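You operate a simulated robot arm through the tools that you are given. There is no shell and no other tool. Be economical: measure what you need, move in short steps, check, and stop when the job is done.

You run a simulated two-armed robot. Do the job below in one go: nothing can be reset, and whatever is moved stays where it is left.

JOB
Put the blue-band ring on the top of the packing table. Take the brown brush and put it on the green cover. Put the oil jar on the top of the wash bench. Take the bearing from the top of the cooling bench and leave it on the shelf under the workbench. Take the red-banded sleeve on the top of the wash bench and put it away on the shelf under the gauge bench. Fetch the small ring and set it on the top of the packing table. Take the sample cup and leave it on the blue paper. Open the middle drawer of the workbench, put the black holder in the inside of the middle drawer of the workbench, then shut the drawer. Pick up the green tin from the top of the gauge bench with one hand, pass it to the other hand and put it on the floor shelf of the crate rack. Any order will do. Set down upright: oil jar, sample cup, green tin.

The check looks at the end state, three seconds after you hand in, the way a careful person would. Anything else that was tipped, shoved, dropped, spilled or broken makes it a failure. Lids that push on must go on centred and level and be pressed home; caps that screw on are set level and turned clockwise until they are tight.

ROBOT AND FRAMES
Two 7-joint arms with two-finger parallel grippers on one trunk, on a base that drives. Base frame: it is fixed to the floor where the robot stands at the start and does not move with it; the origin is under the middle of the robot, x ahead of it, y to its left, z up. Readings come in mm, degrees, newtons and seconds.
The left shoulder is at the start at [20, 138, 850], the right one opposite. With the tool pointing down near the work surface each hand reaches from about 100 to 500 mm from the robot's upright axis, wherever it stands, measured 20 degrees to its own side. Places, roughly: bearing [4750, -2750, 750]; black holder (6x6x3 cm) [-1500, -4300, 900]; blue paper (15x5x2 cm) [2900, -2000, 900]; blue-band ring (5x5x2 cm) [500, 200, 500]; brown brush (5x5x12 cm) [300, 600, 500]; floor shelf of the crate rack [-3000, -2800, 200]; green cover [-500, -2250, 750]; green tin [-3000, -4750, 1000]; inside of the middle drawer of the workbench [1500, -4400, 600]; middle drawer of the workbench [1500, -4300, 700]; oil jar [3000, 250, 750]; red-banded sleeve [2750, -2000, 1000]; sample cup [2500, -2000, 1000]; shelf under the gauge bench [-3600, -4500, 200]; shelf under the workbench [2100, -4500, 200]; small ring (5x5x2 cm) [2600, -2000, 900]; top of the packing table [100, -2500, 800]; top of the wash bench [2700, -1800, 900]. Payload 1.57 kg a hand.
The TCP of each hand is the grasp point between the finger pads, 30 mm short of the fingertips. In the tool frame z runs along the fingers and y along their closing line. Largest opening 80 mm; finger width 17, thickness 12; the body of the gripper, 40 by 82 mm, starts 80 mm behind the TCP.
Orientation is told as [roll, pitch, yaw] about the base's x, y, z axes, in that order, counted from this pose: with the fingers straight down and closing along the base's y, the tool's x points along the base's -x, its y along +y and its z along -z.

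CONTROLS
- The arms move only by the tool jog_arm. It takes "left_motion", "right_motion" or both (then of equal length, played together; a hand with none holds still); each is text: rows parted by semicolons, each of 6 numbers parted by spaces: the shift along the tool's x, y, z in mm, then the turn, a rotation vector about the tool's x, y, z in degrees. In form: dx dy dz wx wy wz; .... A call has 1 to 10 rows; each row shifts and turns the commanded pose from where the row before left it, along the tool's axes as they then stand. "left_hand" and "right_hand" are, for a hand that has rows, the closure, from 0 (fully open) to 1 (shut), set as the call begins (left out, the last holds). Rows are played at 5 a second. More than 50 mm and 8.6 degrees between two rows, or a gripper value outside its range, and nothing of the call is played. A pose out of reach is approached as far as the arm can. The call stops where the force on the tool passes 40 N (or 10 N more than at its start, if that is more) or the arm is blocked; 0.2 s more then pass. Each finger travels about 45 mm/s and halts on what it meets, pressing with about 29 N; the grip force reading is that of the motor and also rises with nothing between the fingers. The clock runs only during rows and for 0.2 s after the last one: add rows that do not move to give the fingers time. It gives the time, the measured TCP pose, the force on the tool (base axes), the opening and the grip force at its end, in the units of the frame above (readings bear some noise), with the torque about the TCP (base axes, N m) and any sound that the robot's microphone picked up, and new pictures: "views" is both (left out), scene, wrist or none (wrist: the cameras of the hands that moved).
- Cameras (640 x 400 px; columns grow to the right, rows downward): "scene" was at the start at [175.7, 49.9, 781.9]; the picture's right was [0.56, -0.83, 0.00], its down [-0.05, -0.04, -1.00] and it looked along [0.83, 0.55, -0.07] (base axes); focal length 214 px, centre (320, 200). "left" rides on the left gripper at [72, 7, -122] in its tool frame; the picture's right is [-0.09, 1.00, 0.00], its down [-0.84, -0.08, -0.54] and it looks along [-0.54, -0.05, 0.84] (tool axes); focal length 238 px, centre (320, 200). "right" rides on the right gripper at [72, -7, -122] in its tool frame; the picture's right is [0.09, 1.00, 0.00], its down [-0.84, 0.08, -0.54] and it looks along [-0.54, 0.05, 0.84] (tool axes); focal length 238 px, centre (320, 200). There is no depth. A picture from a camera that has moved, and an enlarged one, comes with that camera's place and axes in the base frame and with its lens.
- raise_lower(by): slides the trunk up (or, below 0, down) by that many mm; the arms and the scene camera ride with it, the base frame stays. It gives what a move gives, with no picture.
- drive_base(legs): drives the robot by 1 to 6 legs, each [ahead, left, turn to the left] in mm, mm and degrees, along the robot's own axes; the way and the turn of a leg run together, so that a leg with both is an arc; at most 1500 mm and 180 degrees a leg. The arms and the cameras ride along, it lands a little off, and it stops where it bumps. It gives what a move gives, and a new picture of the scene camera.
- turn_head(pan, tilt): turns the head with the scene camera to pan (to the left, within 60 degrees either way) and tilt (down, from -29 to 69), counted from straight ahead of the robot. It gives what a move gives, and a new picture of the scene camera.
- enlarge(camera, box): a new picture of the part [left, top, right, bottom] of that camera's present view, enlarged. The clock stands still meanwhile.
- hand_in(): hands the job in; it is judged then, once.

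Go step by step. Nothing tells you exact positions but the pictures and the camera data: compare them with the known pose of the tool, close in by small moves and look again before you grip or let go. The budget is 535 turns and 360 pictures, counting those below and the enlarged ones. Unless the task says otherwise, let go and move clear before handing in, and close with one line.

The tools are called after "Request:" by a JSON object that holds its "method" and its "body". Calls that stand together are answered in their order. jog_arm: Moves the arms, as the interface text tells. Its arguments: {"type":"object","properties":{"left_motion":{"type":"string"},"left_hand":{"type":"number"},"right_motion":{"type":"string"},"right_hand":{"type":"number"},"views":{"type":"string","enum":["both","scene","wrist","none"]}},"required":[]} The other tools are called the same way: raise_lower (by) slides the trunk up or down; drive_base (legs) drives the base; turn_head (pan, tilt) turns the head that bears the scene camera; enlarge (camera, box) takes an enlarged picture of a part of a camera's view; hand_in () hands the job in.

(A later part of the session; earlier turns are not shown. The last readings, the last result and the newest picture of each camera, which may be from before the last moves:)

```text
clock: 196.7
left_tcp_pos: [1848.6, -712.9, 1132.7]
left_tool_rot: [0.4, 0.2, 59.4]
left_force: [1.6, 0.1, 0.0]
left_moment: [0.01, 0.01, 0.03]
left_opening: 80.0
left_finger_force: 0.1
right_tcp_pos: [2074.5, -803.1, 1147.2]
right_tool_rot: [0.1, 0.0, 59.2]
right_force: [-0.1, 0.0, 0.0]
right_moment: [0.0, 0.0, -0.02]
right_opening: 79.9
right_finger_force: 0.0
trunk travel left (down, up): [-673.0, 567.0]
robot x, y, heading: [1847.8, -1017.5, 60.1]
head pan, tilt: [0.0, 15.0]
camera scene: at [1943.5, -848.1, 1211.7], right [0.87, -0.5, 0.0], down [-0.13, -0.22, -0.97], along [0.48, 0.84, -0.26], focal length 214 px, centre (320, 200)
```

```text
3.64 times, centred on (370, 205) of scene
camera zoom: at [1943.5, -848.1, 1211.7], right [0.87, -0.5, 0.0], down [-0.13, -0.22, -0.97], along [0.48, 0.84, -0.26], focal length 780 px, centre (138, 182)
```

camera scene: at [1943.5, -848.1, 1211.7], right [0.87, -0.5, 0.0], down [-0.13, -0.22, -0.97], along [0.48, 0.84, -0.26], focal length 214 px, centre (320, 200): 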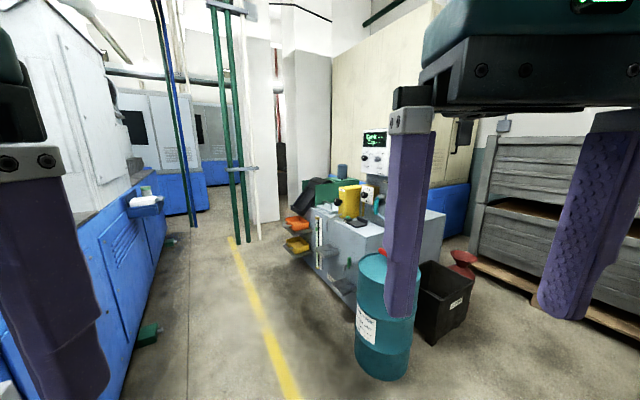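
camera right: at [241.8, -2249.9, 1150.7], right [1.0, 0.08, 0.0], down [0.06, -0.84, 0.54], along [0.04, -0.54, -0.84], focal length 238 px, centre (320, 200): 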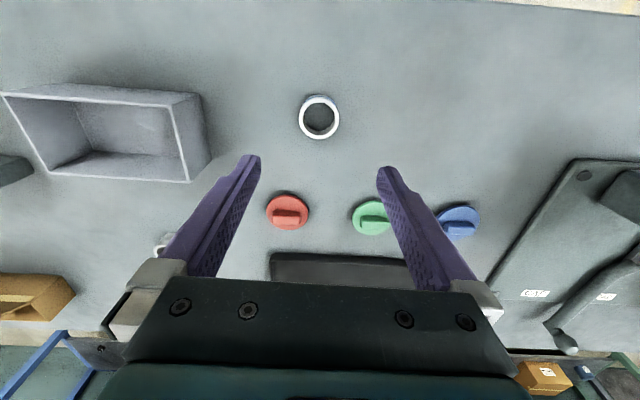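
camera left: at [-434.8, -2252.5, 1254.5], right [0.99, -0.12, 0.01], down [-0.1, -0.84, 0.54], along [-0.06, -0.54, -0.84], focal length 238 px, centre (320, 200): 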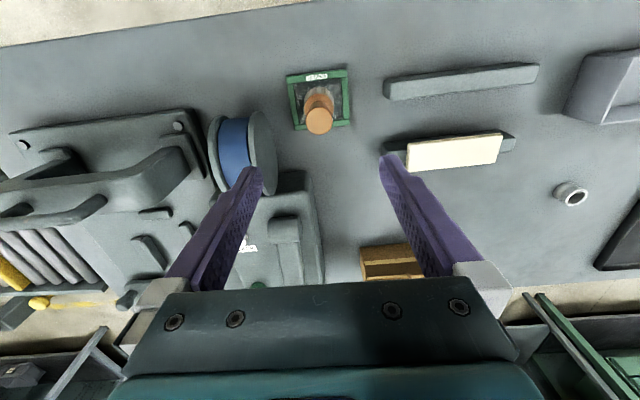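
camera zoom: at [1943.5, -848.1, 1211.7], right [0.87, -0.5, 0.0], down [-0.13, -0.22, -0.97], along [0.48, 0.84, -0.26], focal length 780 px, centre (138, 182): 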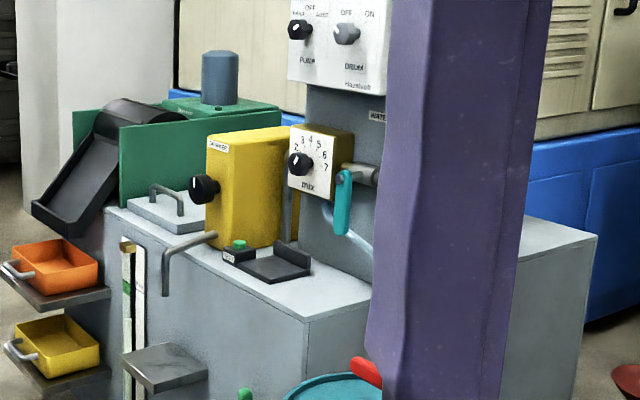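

Request:
{"method": "drive_base", "body": {"legs": [[600, 100, 0], [0, 0, -30]]}}

Request:
{"method": "turn_head", "body": {"pan": 0, "tilt": 25}}

```text
clock: 201.5
left_tcp_pos: [2204.0, -186.1, 1133.2]
left_tool_rot: [0.4, 0.0, 30.4]
left_force: [0.2, 0.0, 0.3]
left_moment: [-0.01, 0.03, -0.03]
left_opening: 80.1
left_finger_force: 0.0
right_tcp_pos: [2356.0, -375.1, 1146.9]
right_tool_rot: [0.1, -0.2, 30.2]
right_force: [1.1, -0.3, -0.6]
right_moment: [0.0, -0.03, -0.03]
right_opening: 80.2
right_finger_force: 0.1
trunk travel left (down, up): [-673.0, 567.0]
robot x, y, heading: [2059.2, -450.1, 30.7]
head pan, tilt: [0.0, 15.0]
camera scene: at [2221.4, -351.8, 1211.7], right [0.51, -0.86, 0.0], down [-0.22, -0.13, -0.97], along [0.83, 0.5, -0.26], focal length 214 px, centre (320, 200)
```

scene: 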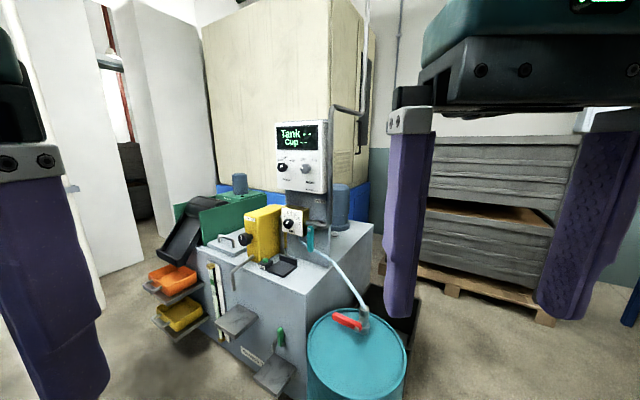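

```text
clock: 202.2
left_tcp_pos: [2203.7, -186.4, 1132.8]
left_tool_rot: [0.4, 0.2, 30.3]
left_force: [0.9, 0.5, 0.6]
left_moment: [-0.01, -0.01, -0.01]
left_opening: 79.9
left_finger_force: 0.1
right_tcp_pos: [2356.8, -375.5, 1146.7]
right_tool_rot: [0.1, -0.2, 30.2]
right_force: [-0.6, 0.0, 0.6]
right_moment: [-0.05, 0.01, -0.01]
right_opening: 80.1
right_finger_force: 0.0
trunk travel left (down, up): [-673.0, 567.0]
robot x, y, heading: [2057.4, -456.6, 31.1]
head pan, tilt: [0.0, 25.0]
camera scene: at [2220.3, -352.5, 1195.5], right [0.51, -0.86, 0.0], down [-0.36, -0.22, -0.91], along [0.78, 0.47, -0.42], focal length 214 px, centre (320, 200)
```

scene: 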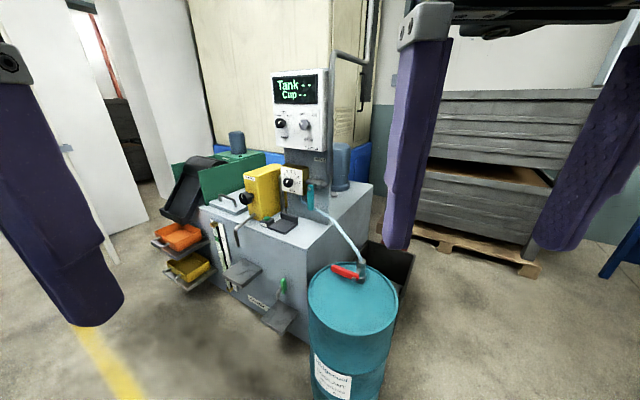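

Request:
{"method": "enlarge", "body": {"camera": "scene", "box": [200, 110, 400, 235]}}

```text
3.20 times, centred on (300, 172) of scene
camera zoom: at [2220.3, -352.5, 1195.5], right [0.51, -0.86, 0.0], down [-0.36, -0.22, -0.91], along [0.78, 0.47, -0.42], focal length 686 px, centre (384, 288)
```

zoom: 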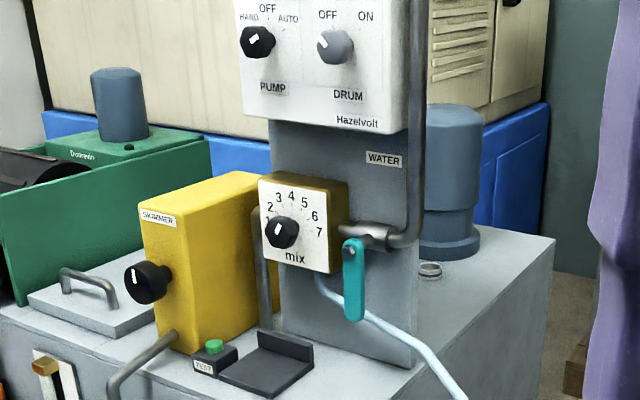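

Request:
{"method": "raise_lower", "body": {"by": 400}}

Request:
{"method": "turn_head", "body": {"pan": 0, "tilt": 40}}

Request:
{"method": "enlarge", "body": {"camera": "scene", "box": [200, 90, 420, 230]}}

```text
clock: 206.0
left_tcp_pos: [2203.6, -186.9, 1533.4]
left_tool_rot: [0.4, 0.3, 30.3]
left_force: [-0.2, 0.5, -0.7]
left_moment: [-0.04, -0.01, 0.0]
left_opening: 80.0
left_finger_force: 0.1
right_tcp_pos: [2356.7, -374.9, 1547.6]
right_tool_rot: [0.1, -0.1, 30.2]
right_force: [0.4, -0.9, 0.3]
right_moment: [0.01, 0.0, 0.0]
right_opening: 79.9
right_finger_force: 0.2
trunk travel left (down, up): [-1073.0, 167.0]
robot x, y, heading: [2057.6, -450.7, 31.0]
head pan, tilt: [0.0, 25.0]
```

```text
clock: 206.8
left_tcp_pos: [2203.4, -186.6, 1532.6]
left_tool_rot: [0.4, 0.1, 30.3]
left_force: [-0.3, -0.3, -1.1]
left_moment: [-0.03, 0.03, 0.01]
left_opening: 79.9
left_finger_force: 0.0
right_tcp_pos: [2355.7, -376.2, 1547.6]
right_tool_rot: [0.1, -0.1, 30.2]
right_force: [-0.3, -0.9, -0.2]
right_moment: [0.0, 0.02, -0.06]
right_opening: 79.8
right_finger_force: 0.0
trunk travel left (down, up): [-1073.0, 167.0]
robot x, y, heading: [2054.8, -450.0, 31.0]
head pan, tilt: [0.0, 40.0]
camera scene: at [2214.3, -356.1, 1572.2], right [0.51, -0.86, 0.0], down [-0.55, -0.33, -0.77], along [0.66, 0.39, -0.64], focal length 214 px, centre (320, 200)
```

scene: 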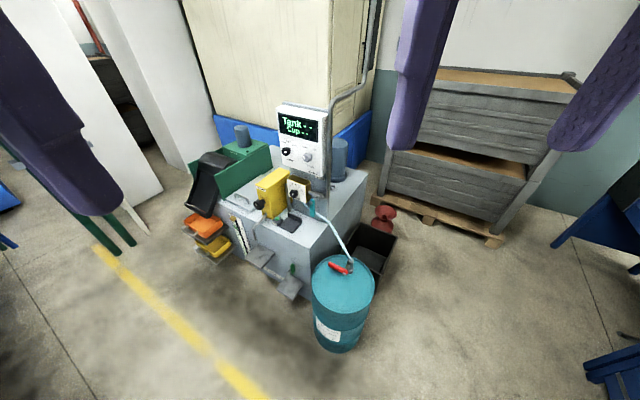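

```text
2.86 times, centred on (310, 160) of scene
camera zoom: at [2214.3, -356.1, 1572.2], right [0.51, -0.86, 0.0], down [-0.55, -0.33, -0.77], along [0.66, 0.39, -0.64], focal length 613 px, centre (349, 314)
```

zoom: 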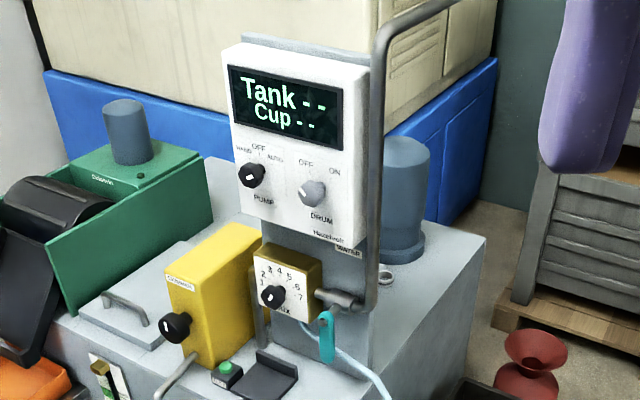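

Request:
{"method": "drive_base", "body": {"legs": [[0, -500, 0], [500, 0, 30]]}}

Request:
{"method": "turn_head", "body": {"pan": 8, "tilt": 35}}

Request:
{"method": "enlarge", "body": {"camera": "scene", "box": [200, 90, 440, 240]}}

```text
clock: 212.3
left_tcp_pos: [2645.6, -226.8, 1533.6]
left_tool_rot: [0.4, 0.2, 60.5]
left_force: [-0.4, -0.3, -0.7]
left_moment: [0.0, 0.04, 0.03]
left_opening: 80.3
left_finger_force: 0.1
right_tcp_pos: [2872.2, -312.6, 1547.5]
right_tool_rot: [0.1, -0.1, 60.3]
right_force: [0.5, -1.2, 0.0]
right_moment: [0.0, -0.01, 0.0]
right_opening: 80.0
right_finger_force: 0.0
trunk travel left (down, up): [-1073.0, 167.0]
robot x, y, heading: [2645.4, -529.6, 61.3]
head pan, tilt: [0.0, 40.0]
camera scene: at [2739.5, -368.1, 1572.1], right [0.88, -0.48, 0.0], down [-0.31, -0.56, -0.77], along [0.37, 0.67, -0.64], focal length 214 px, centre (320, 200)
```

scene: 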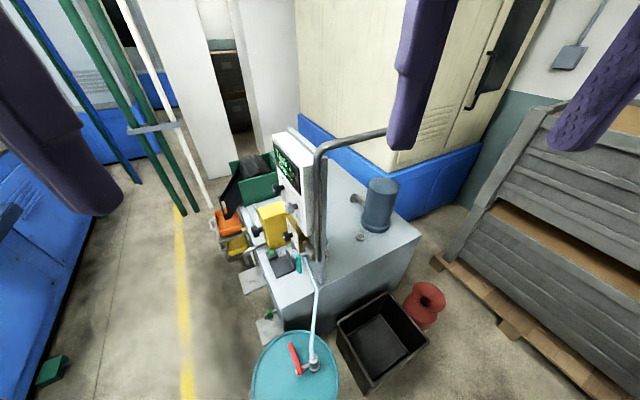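

```text
clock: 212.9
left_tcp_pos: [2646.6, -226.2, 1534.2]
left_tool_rot: [0.4, 0.3, 60.5]
left_force: [0.5, 0.8, -0.5]
left_moment: [0.0, 0.04, -0.01]
left_opening: 80.3
left_finger_force: 0.0
right_tcp_pos: [2872.8, -313.0, 1547.0]
right_tool_rot: [0.1, -0.1, 60.3]
right_force: [-0.2, 0.7, 0.1]
right_moment: [-0.01, -0.02, -0.01]
right_opening: 80.2
right_finger_force: 0.1
trunk travel left (down, up): [-1073.0, 167.0]
robot x, y, heading: [2651.7, -529.0, 61.0]
head pan, tilt: [8.0, 35.0]
camera scene: at [2729.9, -360.3, 1579.7], right [0.93, -0.36, 0.0], down [-0.2, -0.54, -0.82], along [0.29, 0.76, -0.57], focal length 214 px, centre (320, 200)
```

scene: 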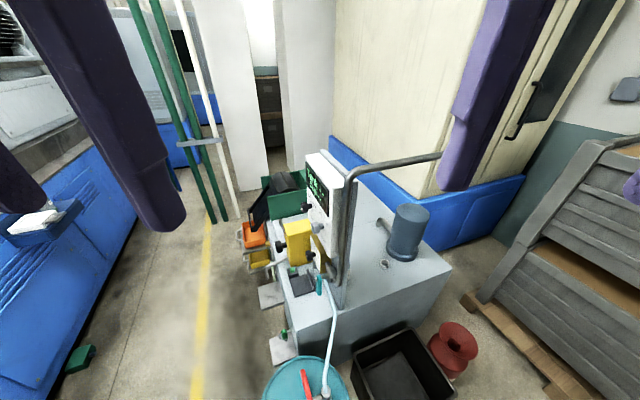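

```text
2.67 times, centred on (320, 165) of scene
camera zoom: at [2729.9, -360.3, 1579.7], right [0.93, -0.36, 0.0], down [-0.2, -0.54, -0.82], along [0.29, 0.76, -0.57], focal length 572 px, centre (320, 293)
```

zoom: 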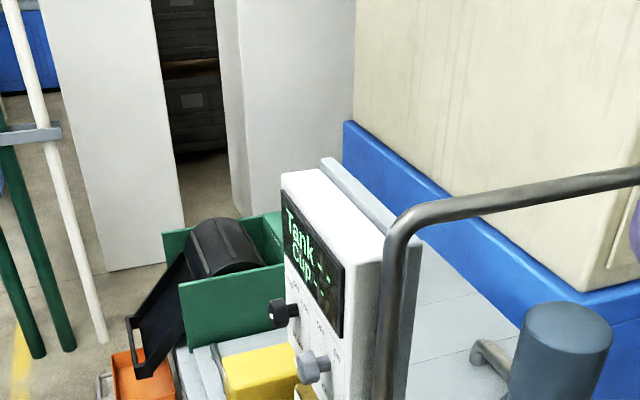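

Request:
{"method": "jog_arm", "body": {"right_motion": "-30 -30 0 0 0 0;-30 -30 0 0 0 0;-30 -30 0 0 0 0", "views": "wrist"}}

```text
clock: 213.8
left_tcp_pos: [2647.5, -228.2, 1533.4]
left_tool_rot: [0.4, 0.1, 60.4]
left_force: [-0.5, 0.3, 0.0]
left_moment: [0.02, 0.0, -0.01]
left_opening: 80.1
left_finger_force: 0.2
right_tcp_pos: [2996.0, -280.0, 1547.0]
right_tool_rot: [0.1, 0.0, 60.2]
right_force: [0.3, -0.6, 0.0]
right_moment: [-0.01, 0.01, 0.02]
right_opening: 79.9
right_finger_force: 0.1
trunk travel left (down, up): [-1073.0, 167.0]
robot x, y, heading: [2648.7, -530.3, 61.0]
head pan, tilt: [8.0, 35.0]
camera right: at [2966.5, -345.4, 1669.3], right [-0.91, 0.41, 0.0], down [0.35, 0.76, 0.54], along [0.22, 0.49, -0.84], focal length 238 px, centre (320, 200)
```

right: 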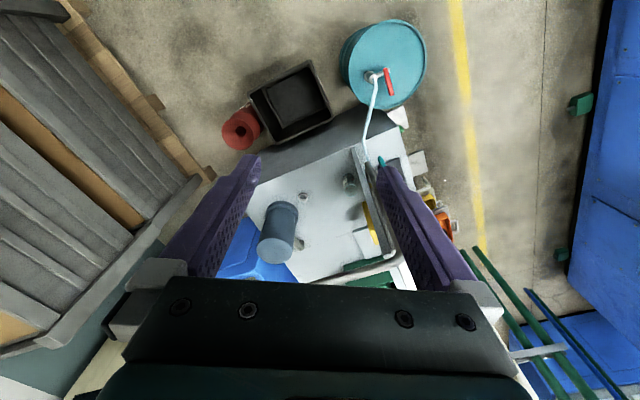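

Request:
{"method": "enlarge", "body": {"camera": "right", "box": [240, 110, 420, 280]}}

```text
2.35 times, centred on (330, 195) of right
camera zoom: at [2966.5, -345.4, 1669.3], right [-0.91, 0.41, 0.0], down [0.35, 0.76, 0.54], along [0.22, 0.49, -0.84], focal length 561 px, centre (296, 212)
```

zoom: 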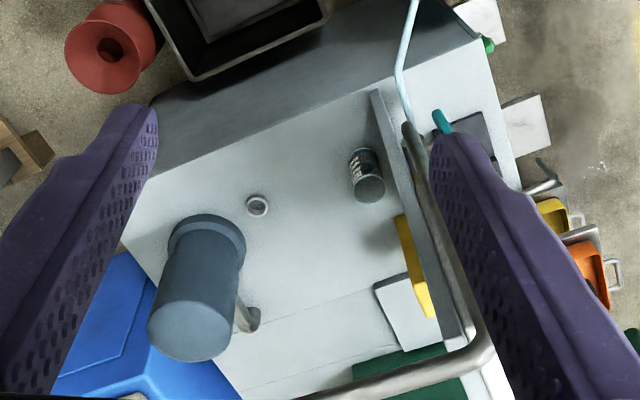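

The oil jar stands just behind (east of) the control panel, around [3057, 163], top near z 800. I'll reposition south of it, facing the jar.

Request:
{"method": "drive_base", "body": {"legs": [[265, -240, 0], [0, 0, 39]]}}

Request:
{"method": "turn_head", "body": {"pan": 0, "tilt": 60}}

Request:
{"method": "jog_arm", "body": {"right_motion": "0 0 0 0 0 0", "views": "wrist"}}

```text
clock: 217.9
left_tcp_pos: [2795.1, -187.2, 1532.7]
left_tool_rot: [0.5, 0.3, 100.0]
left_force: [-0.2, -0.6, -0.5]
left_moment: [-0.02, -0.01, 0.0]
left_opening: 80.0
left_finger_force: 0.0
right_tcp_pos: [3098.8, -6.1, 1547.1]
right_tool_rot: [0.1, -0.1, 99.9]
right_force: [-0.5, -0.8, 0.0]
right_moment: [0.01, -0.01, 0.0]
right_opening: 80.0
right_finger_force: 0.0
trunk travel left (down, up): [-1073.0, 167.0]
robot x, y, heading: [2989.1, -417.9, 100.4]
head pan, tilt: [8.0, 35.0]
camera scene: at [2944.1, -236.7, 1579.7], right [0.95, 0.32, 0.0], down [0.18, -0.54, -0.82], along [-0.26, 0.78, -0.57], focal length 214 px, centre (320, 200)
```

scene: 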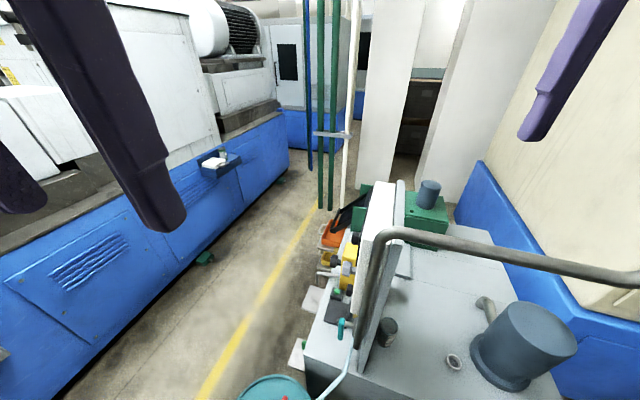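

```text
clock: 218.8
left_tcp_pos: [2795.0, -186.9, 1532.7]
left_tool_rot: [0.5, 0.3, 100.1]
left_force: [0.2, 0.0, -1.1]
left_moment: [0.05, -0.02, 0.04]
left_opening: 79.9
left_finger_force: 0.0
right_tcp_pos: [3098.0, -4.6, 1548.2]
right_tool_rot: [0.0, -0.1, 99.7]
right_force: [-0.1, 0.5, 0.3]
right_moment: [0.02, 0.0, -0.01]
right_opening: 80.0
right_finger_force: 0.0
trunk travel left (down, up): [-1073.0, 167.0]
robot x, y, heading: [2992.7, -411.4, 100.7]
head pan, tilt: [0.0, 60.0]
camera scene: at [2959.9, -254.6, 1545.5], right [0.98, 0.18, 0.0], down [0.16, -0.85, -0.5], along [-0.09, 0.49, -0.87], focal length 214 px, centre (320, 200)
```

scene: 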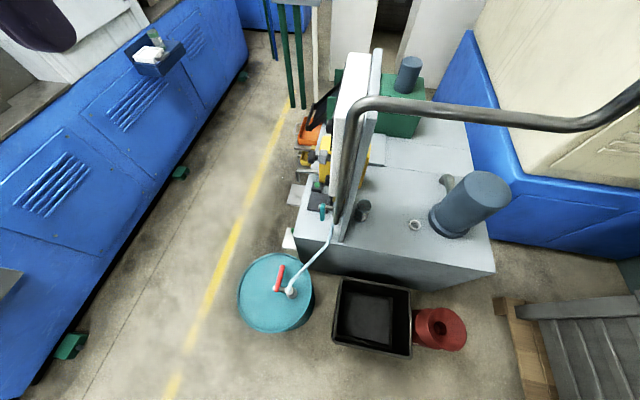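

```text
clock: 219.2
left_tcp_pos: [2795.5, -187.0, 1533.1]
left_tool_rot: [0.3, 0.2, 100.0]
left_force: [0.4, -0.1, 0.3]
left_moment: [-0.01, -0.01, 0.03]
left_opening: 80.1
left_finger_force: 0.1
right_tcp_pos: [3098.3, -5.3, 1547.1]
right_tool_rot: [0.0, -0.2, 99.8]
right_force: [0.5, 0.0, 0.1]
right_moment: [-0.01, 0.01, 0.01]
right_opening: 79.9
right_finger_force: 0.0
trunk travel left (down, up): [-1073.0, 167.0]
robot x, y, heading: [2988.8, -418.3, 100.7]
head pan, tilt: [0.0, 60.0]
camera right: at [3117.3, -75.0, 1669.4], right [-0.97, -0.26, 0.0], down [-0.22, 0.81, 0.54], along [-0.14, 0.52, -0.84], focal length 238 px, centre (320, 200)
```

right: 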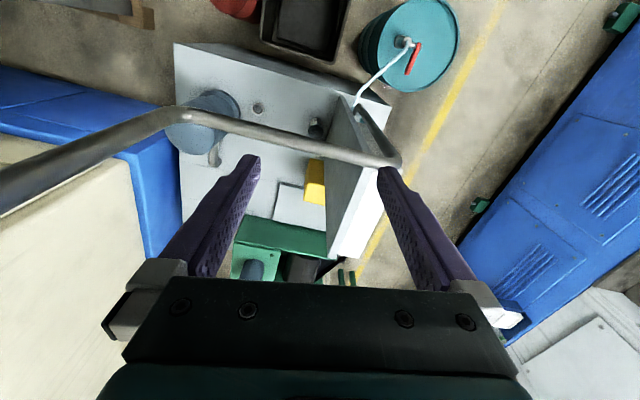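

Request:
{"method": "jog_arm", "body": {"right_motion": "30 0 0 0 0 0;30 0 0 0 0 0;30 0 0 0 0 0;30 0 0 0 0 0;30 0 0 0 0 0", "views": "none"}}

Request:
{"method": "raise_lower", "body": {"by": -400}}

Request:
{"method": "raise_lower", "body": {"by": -200}}

Request:
{"method": "turn_head", "body": {"pan": -10, "tilt": 30}}

```text
clock: 220.4
left_tcp_pos: [2794.9, -187.3, 1532.5]
left_tool_rot: [0.4, 0.2, 100.0]
left_force: [0.8, -0.5, 0.3]
left_moment: [0.0, 0.01, 0.03]
left_opening: 79.9
left_finger_force: 0.0
right_tcp_pos: [3129.7, -159.8, 1531.7]
right_tool_rot: [-2.0, 4.5, 99.2]
right_force: [-0.2, -0.2, -0.3]
right_moment: [0.03, 0.0, 0.0]
right_opening: 80.1
right_finger_force: 0.0
trunk travel left (down, up): [-1073.0, 167.0]
robot x, y, heading: [2989.9, -416.2, 100.6]
head pan, tilt: [0.0, 60.0]
```

```text
clock: 224.2
left_tcp_pos: [2794.9, -185.3, 1132.7]
left_tool_rot: [0.5, 0.1, 100.0]
left_force: [0.2, 0.3, 0.4]
left_moment: [0.02, -0.01, 0.02]
left_opening: 80.0
left_finger_force: 0.0
right_tcp_pos: [3128.2, -162.9, 1131.2]
right_tool_rot: [-2.0, 4.1, 100.3]
right_force: [0.3, -0.7, 0.0]
right_moment: [0.01, 0.0, -0.03]
right_opening: 80.0
right_finger_force: 0.0
trunk travel left (down, up): [-673.0, 567.0]
robot x, y, heading: [2989.5, -418.2, 100.9]
head pan, tilt: [0.0, 60.0]
```

```text
clock: 226.4
left_tcp_pos: [2795.8, -186.9, 931.5]
left_tool_rot: [0.5, 0.1, 100.0]
left_force: [-0.5, 1.0, 0.4]
left_moment: [-0.02, 0.0, 0.04]
left_opening: 80.1
left_finger_force: 0.1
right_tcp_pos: [3128.7, -162.7, 932.5]
right_tool_rot: [-2.2, 3.9, 100.3]
right_force: [0.4, -0.9, -0.3]
right_moment: [0.0, -0.02, -0.06]
right_opening: 79.9
right_finger_force: 0.0
trunk travel left (down, up): [-473.0, 767.0]
robot x, y, heading: [2989.2, -422.1, 100.7]
head pan, tilt: [0.0, 60.0]
```

```text
clock: 227.3
left_tcp_pos: [2795.5, -187.2, 932.1]
left_tool_rot: [0.4, 0.3, 100.0]
left_force: [0.1, 0.5, 0.0]
left_moment: [0.02, -0.02, -0.01]
left_opening: 80.1
left_finger_force: 0.1
right_tcp_pos: [3128.9, -162.0, 931.0]
right_tool_rot: [-2.1, 4.0, 100.3]
right_force: [0.4, 0.0, -0.1]
right_moment: [-0.01, -0.03, 0.02]
right_opening: 80.0
right_finger_force: 0.0
trunk travel left (down, up): [-473.0, 767.0]
robot x, y, heading: [2990.3, -416.3, 100.2]
head pan, tilt: [-10.0, 30.0]
camera scene: at [2971.2, -229.8, 987.4], right [1.0, 0.01, 0.0], down [0.01, -0.5, -0.87], along [-0.01, 0.87, -0.5], focal length 214 px, centre (320, 200)
```

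scene: 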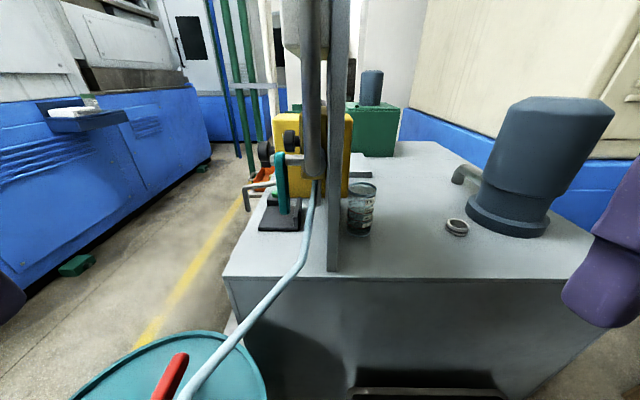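

Request:
{"method": "turn_head", "body": {"pan": -25, "tilt": 69}}

```text
clock: 228.4
left_tcp_pos: [2794.0, -187.5, 933.7]
left_tool_rot: [0.4, 0.2, 100.1]
left_force: [-0.4, -0.1, -0.1]
left_moment: [0.0, 0.0, -0.02]
left_opening: 80.0
left_finger_force: 0.0
right_tcp_pos: [3129.8, -162.5, 931.5]
right_tool_rot: [-2.2, 4.0, 100.1]
right_force: [0.8, -0.5, 0.2]
right_moment: [-0.01, -0.01, -0.03]
right_opening: 80.1
right_finger_force: 0.1
trunk travel left (down, up): [-473.0, 767.0]
robot x, y, heading: [2989.9, -416.6, 100.5]
head pan, tilt: [-25.0, 68.8]
camera scene: at [2986.1, -265.9, 936.1], right [0.97, -0.25, 0.0], down [-0.23, -0.9, -0.36], along [0.09, 0.35, -0.93], focal length 214 px, centre (320, 200)
```

scene: 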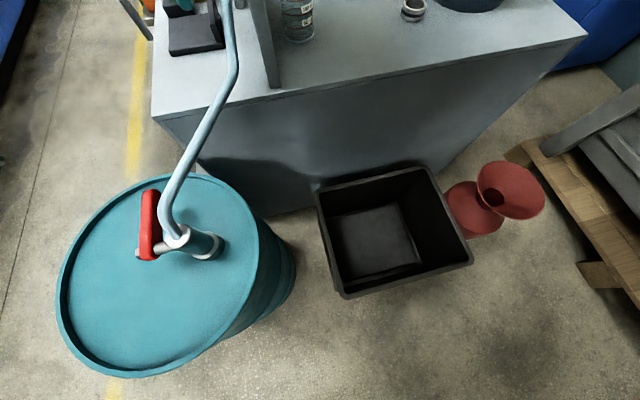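

I'll approach with the right hand turned to yaw ~140 and leaning about 40° back so it clears the panel slab.

Request:
{"method": "raise_lower", "body": {"by": -70}}

Request:
{"method": "jog_arm", "body": {"right_motion": "0 0 0 0 0 -8;0 0 0 0 0 -8;0 0 0 0 0 -8;0 0 0 0 0 -8;0 0 0 0 0 -8;0 0 0 0 -8 0;0 0 0 0 -8 0;0 0 0 0 -8 0;0 0 0 0 -8 0;0 0 0 0 -8 0", "views": "scene"}}

```text
clock: 229.5
left_tcp_pos: [2795.9, -186.4, 862.0]
left_tool_rot: [0.4, 0.2, 100.0]
left_force: [-0.7, 0.5, 0.1]
left_moment: [0.04, 0.0, 0.01]
left_opening: 80.1
left_finger_force: 0.1
right_tcp_pos: [3129.0, -161.2, 861.1]
right_tool_rot: [-2.1, 3.9, 100.2]
right_force: [-0.6, -0.6, 0.3]
right_moment: [-0.02, 0.01, 0.0]
right_opening: 80.0
right_finger_force: 0.1
trunk travel left (down, up): [-403.0, 837.0]
robot x, y, heading: [2990.3, -417.1, 100.6]
head pan, tilt: [-25.0, 68.8]
```

```text
clock: 231.7
left_tcp_pos: [2796.7, -187.4, 863.5]
left_tool_rot: [0.4, 0.2, 99.9]
left_force: [-0.9, 0.0, -0.7]
left_moment: [-0.04, 0.01, -0.03]
left_opening: 80.1
left_finger_force: 0.1
right_tcp_pos: [3129.6, -88.4, 892.4]
right_tool_rot: [-0.1, -40.3, 139.9]
right_force: [0.0, -0.4, 1.0]
right_moment: [0.0, 0.02, -0.04]
right_opening: 79.8
right_finger_force: 0.0
right hand out of reach, approached as far as the arm can: row 7, 8, 9, 10
trunk travel left (down, up): [-403.0, 837.0]
robot x, y, heading: [2992.5, -419.2, 100.7]
head pan, tilt: [-25.0, 68.8]
camera scene: at [2986.3, -266.3, 866.0], right [0.97, -0.25, 0.0], down [-0.23, -0.9, -0.36], along [0.09, 0.35, -0.93], focal length 214 px, centre (320, 200)
```

scene: 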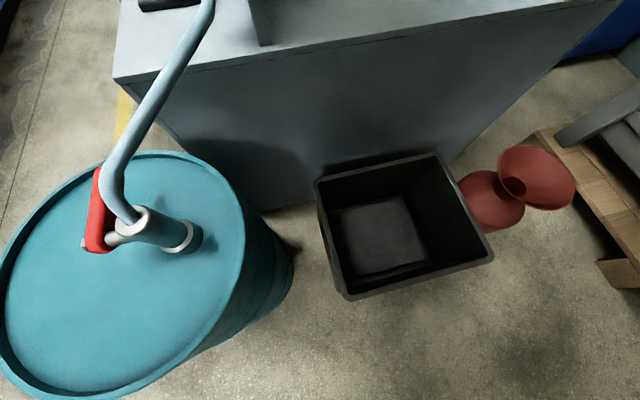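

Request:
{"method": "jog_arm", "body": {"right_motion": "-13.6 -24.5 22.7 0 0 0;-13.6 -24.5 22.7 0 0 0;-13.6 -24.5 22.7 0 0 0;-13.6 -24.5 22.7 0 0 0;-13.6 -24.5 22.7 0 0 0;-13.6 -24.5 22.7 0 0 0;0 0 0 0 0 0", "views": "wrist"}}

Request:
{"method": "turn_head", "body": {"pan": -15, "tilt": 25}}

```text
clock: 233.3
left_tcp_pos: [2794.9, -186.9, 862.9]
left_tool_rot: [0.4, 0.2, 100.0]
left_force: [-0.6, -0.5, -0.9]
left_moment: [0.03, -0.02, -0.01]
left_opening: 79.9
left_finger_force: 0.1
right_tcp_pos: [3118.5, -19.1, 873.4]
right_tool_rot: [0.0, -40.0, 139.7]
right_force: [0.7, 0.5, 0.0]
right_moment: [0.0, 0.0, 0.01]
right_opening: 80.1
right_finger_force: 0.0
right hand out of reach, approached as far as the arm can: row 3, 4, 5, 6
trunk travel left (down, up): [-403.0, 837.0]
robot x, y, heading: [2989.5, -416.2, 100.9]
head pan, tilt: [-25.0, 68.8]
camera right: at [3225.2, -100.2, 921.4], right [-0.59, -0.81, -0.06], down [-0.27, 0.13, 0.95], along [-0.76, 0.58, -0.3], focal length 238 px, centre (320, 200)
```

right: 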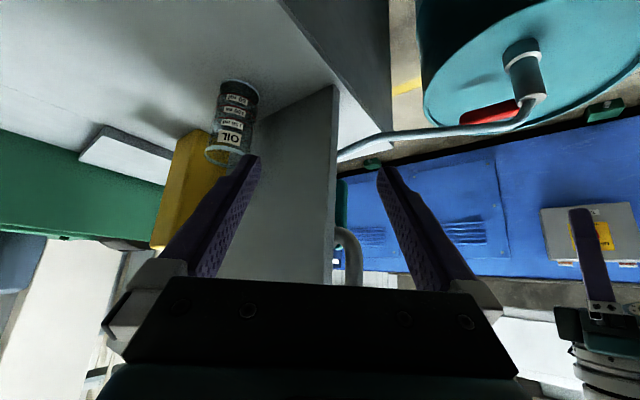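

```text
clock: 234.4
left_tcp_pos: [2795.3, -188.0, 862.3]
left_tool_rot: [0.4, 0.2, 100.1]
left_force: [0.0, 1.2, -0.4]
left_moment: [0.0, -0.01, 0.02]
left_opening: 80.1
left_finger_force: 0.1
right_tcp_pos: [3118.3, -20.2, 874.8]
right_tool_rot: [0.0, -40.1, 139.8]
right_force: [-0.5, -0.3, -0.4]
right_moment: [0.0, 0.03, 0.02]
right_opening: 79.9
right_finger_force: 0.0
trunk travel left (down, up): [-403.0, 837.0]
robot x, y, heading: [2989.0, -417.2, 100.6]
head pan, tilt: [-15.0, 25.0]
camera scene: at [2979.3, -228.3, 925.4], right [1.0, -0.08, 0.0], down [-0.03, -0.42, -0.91], along [0.07, 0.9, -0.42], focal length 214 px, centre (320, 200)
```

scene: 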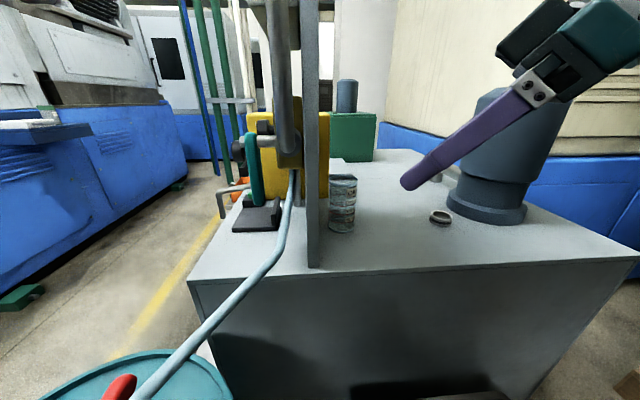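

Reach fails with that outward lean, so I'll turn the lean back toward the shoulder (yaw ~118) and try again.

Request:
{"method": "jog_arm", "body": {"right_motion": "0 0 0 4.75 0 5.6;0 0 0 4.75 0 5.6;0 0 0 4.75 0 5.6;0 0 0 0 6 0;0 0 0 0 0 0", "views": "none"}}

```text
clock: 235.6
left_tcp_pos: [2795.1, -187.1, 862.9]
left_tool_rot: [0.3, 0.2, 100.1]
left_force: [-0.1, -0.4, -0.3]
left_moment: [-0.04, 0.0, 0.02]
left_opening: 80.2
left_finger_force: 0.0
right_tcp_pos: [3118.9, -19.2, 874.6]
right_tool_rot: [-0.1, -34.0, 117.8]
right_force: [-0.4, 0.2, 0.1]
right_moment: [0.02, 0.03, -0.02]
right_opening: 80.1
right_finger_force: 0.0
trunk travel left (down, up): [-403.0, 837.0]
robot x, y, heading: [2997.0, -418.7, 100.7]
head pan, tilt: [-15.0, 25.0]
```

Request:
{"method": "jog_arm", "body": {"right_motion": "-23.3 -6.7 27.2 0 0 0;-23.3 -6.7 27.2 0 0 0;-23.3 -6.7 27.2 0 0 0;-23.3 -6.7 27.2 0 0 0;0 0 0 0 0 0", "views": "both"}}

```text
clock: 236.8
left_tcp_pos: [2797.0, -187.0, 863.1]
left_tool_rot: [0.4, 0.2, 100.1]
left_force: [0.2, 0.1, -0.2]
left_moment: [0.02, -0.01, 0.0]
left_opening: 79.7
left_finger_force: 0.1
right_tcp_pos: [3078.8, 115.5, 838.3]
right_tool_rot: [-0.1, -34.1, 117.9]
right_force: [-0.5, 0.4, 0.2]
right_moment: [-0.03, -0.02, 0.0]
right_opening: 80.0
right_finger_force: 0.0
trunk travel left (down, up): [-403.0, 837.0]
robot x, y, heading: [2992.9, -415.1, 100.5]
head pan, tilt: [-15.0, 25.0]
camera scene: at [2979.4, -228.5, 925.4], right [1.0, -0.08, 0.0], down [-0.03, -0.42, -0.91], along [0.07, 0.9, -0.42], focal length 214 px, centre (320, 200)
camera right: at [3144.5, 5.6, 899.2], right [-0.84, -0.53, -0.05], down [-0.25, 0.31, 0.92], along [-0.47, 0.79, -0.39], focal length 238 px, centre (320, 200)
```

scene: 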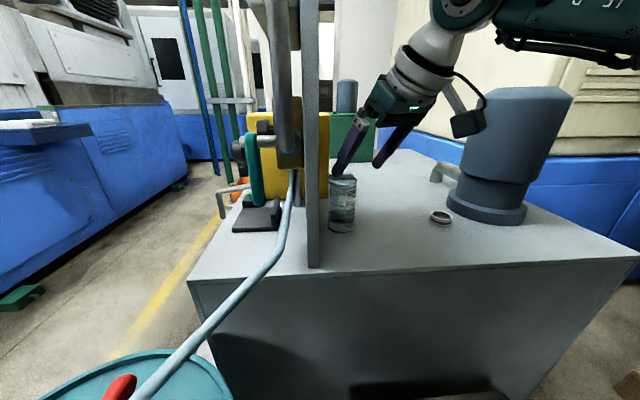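
right: 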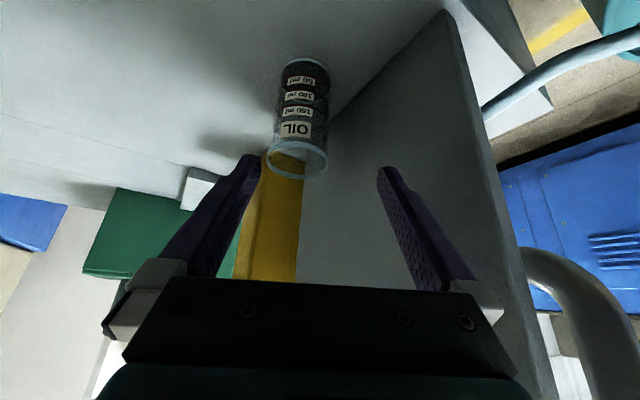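

Request:
{"method": "jog_arm", "body": {"right_motion": "-25.2 0 -37.3 0 0 0;0 0 0 0 0 0", "views": "none"}}

Request:
{"method": "raise_lower", "body": {"by": -70}}

```text
clock: 237.4
left_tcp_pos: [2794.8, -188.2, 861.8]
left_tool_rot: [0.5, 0.2, 100.0]
left_force: [0.3, 1.0, 0.2]
left_moment: [-0.03, -0.02, 0.02]
left_opening: 80.1
left_finger_force: 0.1
right_tcp_pos: [3080.6, 116.2, 883.6]
right_tool_rot: [-0.1, -34.0, 117.8]
right_force: [0.0, 0.7, 0.2]
right_moment: [-0.03, 0.02, -0.01]
right_opening: 80.3
right_finger_force: 0.0
trunk travel left (down, up): [-403.0, 837.0]
robot x, y, heading: [2987.9, -413.7, 100.7]
head pan, tilt: [-15.0, 25.0]
```

```text
clock: 238.5
left_tcp_pos: [2797.0, -187.6, 792.2]
left_tool_rot: [0.4, 0.2, 100.1]
left_force: [0.1, 0.3, -0.1]
left_moment: [-0.01, -0.01, -0.03]
left_opening: 80.1
left_finger_force: 0.0
right_tcp_pos: [3080.1, 115.7, 813.9]
right_tool_rot: [-0.1, -34.1, 117.8]
right_force: [-0.2, 0.0, -0.4]
right_moment: [0.0, 0.0, 0.0]
right_opening: 80.0
right_finger_force: 0.0
trunk travel left (down, up): [-333.0, 907.0]
robot x, y, heading: [2990.2, -416.8, 100.7]
head pan, tilt: [-15.0, 25.0]
```

Request:
{"method": "jog_arm", "body": {"right_motion": "-26.3 -21.2 21.4 0 0 0;0 0 0 0 0 0", "right_hand": 0.05, "views": "both"}}

```text
clock: 239.1
left_tcp_pos: [2795.0, -187.2, 792.5]
left_tool_rot: [0.5, 0.2, 100.0]
left_force: [0.0, -0.2, -0.1]
left_moment: [0.03, 0.01, 0.02]
left_opening: 80.0
left_finger_force: 0.1
right_tcp_pos: [3082.2, 156.0, 811.9]
right_tool_rot: [-0.1, -34.2, 117.8]
right_force: [-0.2, 0.3, 0.0]
right_moment: [0.0, 0.0, 0.03]
right_opening: 76.0
right_finger_force: 0.1
trunk travel left (down, up): [-333.0, 907.0]
robot x, y, heading: [2986.8, -415.3, 100.5]
head pan, tilt: [-15.0, 25.0]
camera scene: at [2979.5, -228.8, 855.4], right [1.0, -0.08, 0.0], down [-0.03, -0.42, -0.91], along [0.07, 0.9, -0.42], focal length 214 px, centre (320, 200)
camera right: at [3147.6, 45.2, 872.3], right [-0.85, -0.53, -0.05], down [-0.25, 0.31, 0.92], along [-0.47, 0.79, -0.39], focal length 238 px, centre (320, 200)
```

scene: 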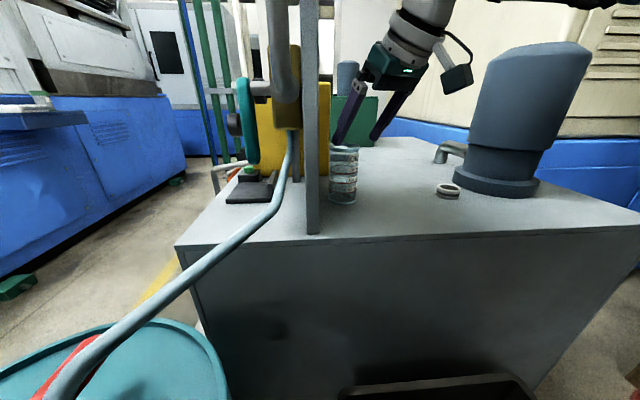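
right: 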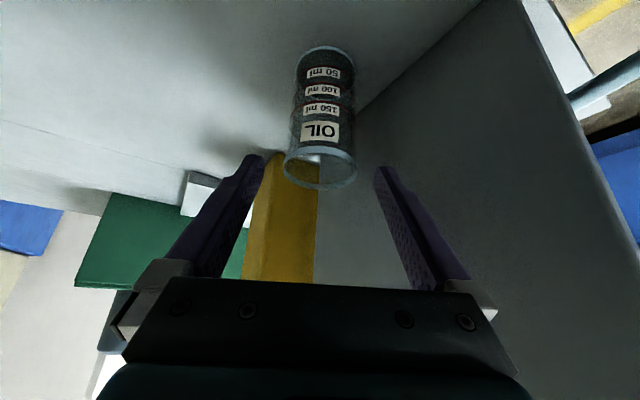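

Request:
{"method": "jog_arm", "body": {"right_motion": "0 0 27 0 0 0;0 0 27 0 0 0;0 0 27 0 0 0;0 0 0 0 0 0", "views": "both"}}

```text
clock: 240.1
left_tcp_pos: [2794.7, -186.9, 793.3]
left_tool_rot: [0.4, 0.2, 100.1]
left_force: [0.0, -0.2, 0.0]
left_moment: [0.0, 0.01, 0.0]
left_opening: 79.9
left_finger_force: 0.1
right_tcp_pos: [3071.8, 178.0, 773.5]
right_tool_rot: [-0.1, -34.2, 117.6]
right_force: [-0.5, -0.3, -0.2]
right_moment: [-0.01, 0.01, -0.01]
right_opening: 75.8
right_finger_force: 0.0
right hand out of reach, approached as far as the arm can: row 2, 3
trunk travel left (down, up): [-333.0, 907.0]
robot x, y, heading: [2995.4, -420.0, 100.7]
head pan, tilt: [-15.0, 25.0]
camera scene: at [2979.3, -228.2, 855.5], right [1.0, -0.08, 0.0], down [-0.03, -0.42, -0.91], along [0.07, 0.9, -0.42], focal length 214 px, centre (320, 200)
camera right: at [3136.0, 68.0, 834.1], right [-0.85, -0.53, -0.05], down [-0.25, 0.31, 0.92], along [-0.47, 0.79, -0.39], focal length 238 px, centre (320, 200)
```

scene: 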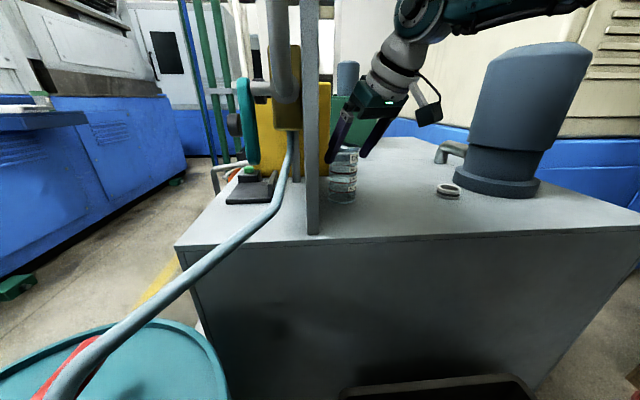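
right: 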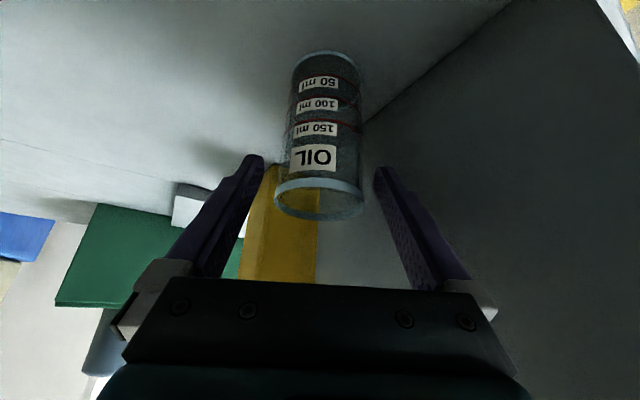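

Request:
{"method": "jog_arm", "body": {"right_motion": "0 0 -27 0 0 0;0 0 -20 0 0 0", "views": "none"}}

Request:
{"method": "drive_base", "body": {"legs": [[35, 24, 0]]}}

```text
clock: 240.7
left_tcp_pos: [2795.7, -187.2, 793.0]
left_tool_rot: [0.3, 0.2, 100.0]
left_force: [0.6, 0.6, 0.0]
left_moment: [0.04, -0.02, 0.01]
left_opening: 80.3
left_finger_force: 0.0
right_tcp_pos: [3084.5, 153.2, 813.5]
right_tool_rot: [-0.1, -34.0, 117.8]
right_force: [-0.2, 0.8, 0.6]
right_moment: [-0.01, 0.0, 0.0]
right_opening: 76.0
right_finger_force: 0.0
trunk travel left (down, up): [-333.0, 907.0]
robot x, y, heading: [2988.4, -416.1, 100.3]
head pan, tilt: [-15.0, 25.0]
```

```text
clock: 241.6
left_tcp_pos: [2764.5, -156.9, 792.4]
left_tool_rot: [0.4, 0.2, 100.0]
left_force: [1.0, -0.1, -0.5]
left_moment: [-0.01, 0.0, -0.01]
left_opening: 79.9
left_finger_force: 0.1
right_tcp_pos: [3053.5, 183.5, 814.0]
right_tool_rot: [-0.1, -34.1, 118.0]
right_force: [2.3, 0.4, 1.0]
right_moment: [0.0, -0.04, -0.04]
right_opening: 73.9
right_finger_force: 0.0
trunk travel left (down, up): [-333.0, 907.0]
robot x, y, heading: [2959.0, -386.9, 100.6]
head pan, tilt: [-15.0, 25.0]
camera scene: at [2949.4, -198.8, 855.5], right [1.0, -0.08, 0.0], down [-0.03, -0.42, -0.91], along [0.07, 0.9, -0.42], focal length 214 px, centre (320, 200)
```

scene: 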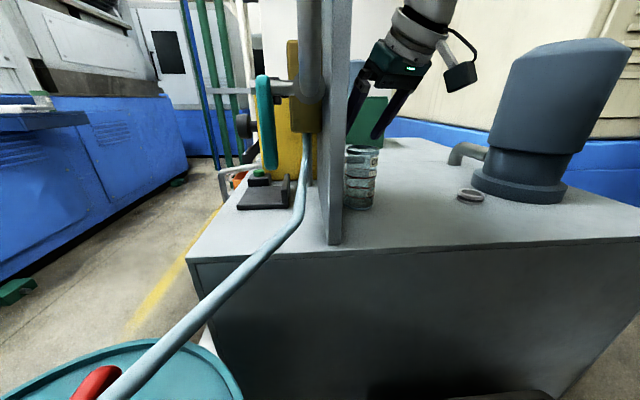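

Request:
{"method": "jog_arm", "body": {"right_motion": "34.7 -12.4 -19.8 0 0 0;0 0 0 0 0 0", "views": "none"}}

```text
clock: 242.2
left_tcp_pos: [2763.0, -157.0, 794.0]
left_tool_rot: [0.4, 0.2, 100.0]
left_force: [-0.5, -0.2, 0.1]
left_moment: [-0.02, 0.0, -0.02]
left_opening: 79.9
left_finger_force: 0.1
right_tcp_pos: [3083.0, 154.6, 809.8]
right_tool_rot: [0.1, -34.0, 117.8]
right_force: [-0.3, -0.4, 0.3]
right_moment: [0.0, 0.05, 0.04]
right_opening: 75.9
right_finger_force: 0.0
trunk travel left (down, up): [-333.0, 907.0]
robot x, y, heading: [2958.1, -385.5, 100.7]
head pan, tilt: [-15.0, 25.0]
```

Request:
{"method": "jog_arm", "body": {"right_motion": "0 0 27 0 0 0;0 0 27 0 0 0;0 0 25 0 0 0;0 0 0 0 0 0", "views": "both"}}

```text
clock: 243.2
left_tcp_pos: [2764.6, -156.6, 794.0]
left_tool_rot: [0.4, 0.2, 100.1]
left_force: [0.3, 0.9, 0.5]
left_moment: [0.0, 0.04, -0.01]
left_opening: 80.1
left_finger_force: 0.0
right_tcp_pos: [3063.3, 194.3, 744.9]
right_tool_rot: [-0.1, -34.1, 117.9]
right_force: [0.0, 0.5, 0.0]
right_moment: [-0.03, 0.0, -0.01]
right_opening: 75.6
right_finger_force: 0.0
trunk travel left (down, up): [-333.0, 907.0]
robot x, y, heading: [2964.3, -389.3, 100.6]
head pan, tilt: [-15.0, 25.0]
camera scene: at [2949.1, -198.8, 855.5], right [1.0, -0.08, 0.0], down [-0.03, -0.42, -0.91], along [0.07, 0.9, -0.42], focal length 214 px, centre (320, 200)
camera right: at [3129.7, 83.5, 805.9], right [-0.84, -0.53, -0.05], down [-0.25, 0.31, 0.92], along [-0.47, 0.79, -0.39], focal length 238 px, centre (320, 200)
```

scene: 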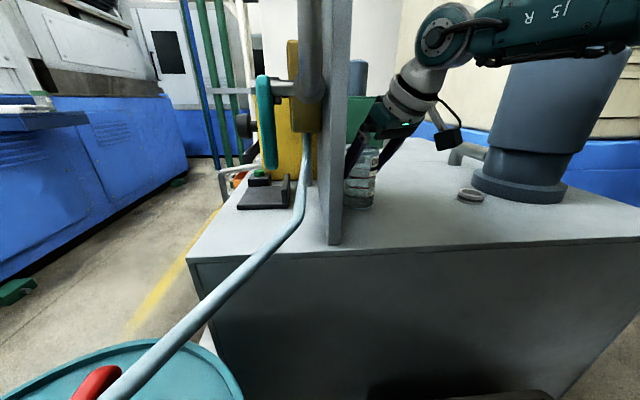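
right: 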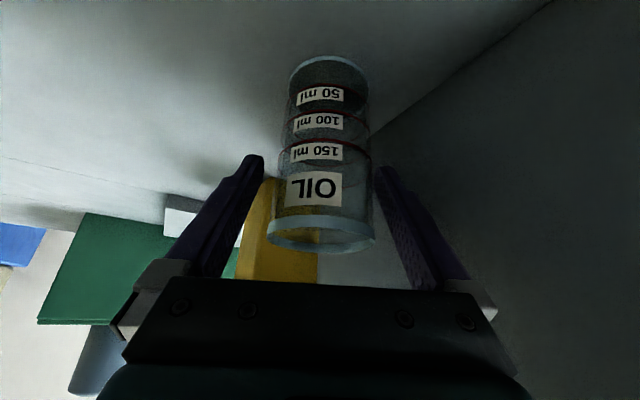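

The jar is centred between the fingers. Closing.

Request:
{"method": "jog_arm", "body": {"right_motion": "0 0 0 0 0 0;0 0 0 0 0 0;0 0 0 0 0 0;0 0 0 0 0 0", "right_hand": 1, "views": "wrist"}}

```text
clock: 244.2
left_tcp_pos: [2764.8, -156.4, 793.2]
left_tool_rot: [0.4, 0.2, 100.0]
left_force: [0.3, -0.4, 0.0]
left_moment: [-0.01, -0.05, 0.01]
left_opening: 80.2
left_finger_force: 0.1
right_tcp_pos: [3063.9, 193.4, 745.3]
right_tool_rot: [-0.1, -34.1, 117.8]
right_force: [0.7, -0.1, 0.1]
right_moment: [-0.01, -0.01, 0.02]
right_opening: 56.8
right_finger_force: 29.2
trunk travel left (down, up): [-333.0, 907.0]
robot x, y, heading: [2963.7, -385.1, 100.6]
head pan, tilt: [-15.0, 25.0]
camera right: at [3129.7, 83.3, 806.0], right [-0.85, -0.53, -0.05], down [-0.25, 0.31, 0.92], along [-0.47, 0.79, -0.39], focal length 238 px, centre (320, 200)
```

right: 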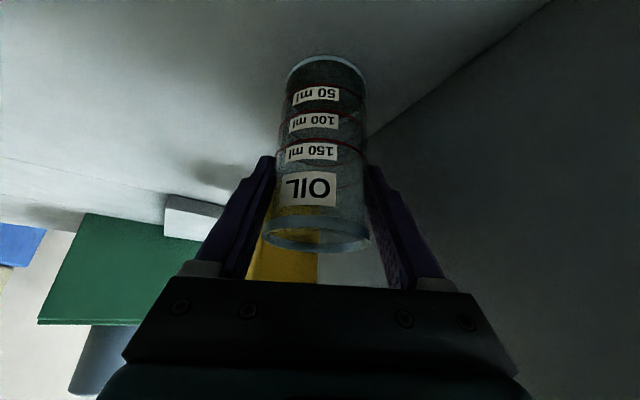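

Request:
{"method": "raise_lower", "body": {"by": 120}}

Request:
{"method": "drive_base", "body": {"legs": [[-393, 73, 0]]}}

```text
clock: 245.7
left_tcp_pos: [2764.7, -158.9, 911.6]
left_tool_rot: [0.4, 0.4, 100.0]
left_force: [0.8, -0.3, 0.4]
left_moment: [0.01, -0.02, -0.02]
left_opening: 80.1
left_finger_force: 0.1
right_tcp_pos: [3064.8, 192.1, 864.8]
right_tool_rot: [0.0, -34.1, 117.9]
right_force: [1.2, 0.1, -1.4]
right_moment: [0.0, 0.03, 0.0]
right_opening: 56.7
right_finger_force: 29.0
trunk travel left (down, up): [-453.0, 787.0]
robot x, y, heading: [2958.5, -390.0, 100.6]
head pan, tilt: [-15.0, 25.0]
```

```text
clock: 248.2
left_tcp_pos: [2766.3, -561.9, 912.7]
left_tool_rot: [0.4, 0.2, 100.0]
left_force: [-0.7, -0.1, -0.2]
left_moment: [0.02, 0.0, 0.03]
left_opening: 80.3
left_finger_force: 0.1
right_tcp_pos: [3064.3, -210.8, 865.7]
right_tool_rot: [-0.1, -34.1, 117.8]
right_force: [0.7, 0.1, -0.5]
right_moment: [-0.04, 0.0, -0.01]
right_opening: 56.5
right_finger_force: 29.7
trunk travel left (down, up): [-453.0, 787.0]
robot x, y, heading: [2965.9, -793.6, 100.7]
head pan, tilt: [-15.0, 25.0]
camera scene: at [2950.1, -602.6, 975.4], right [1.0, -0.08, 0.0], down [-0.03, -0.42, -0.91], along [0.07, 0.9, -0.42], focal length 214 px, centre (320, 200)
```

scene: 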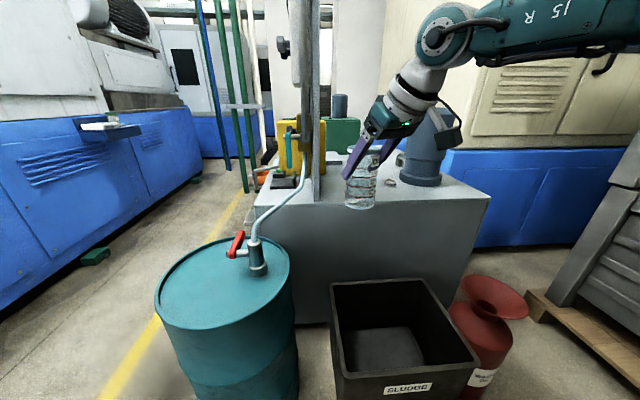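

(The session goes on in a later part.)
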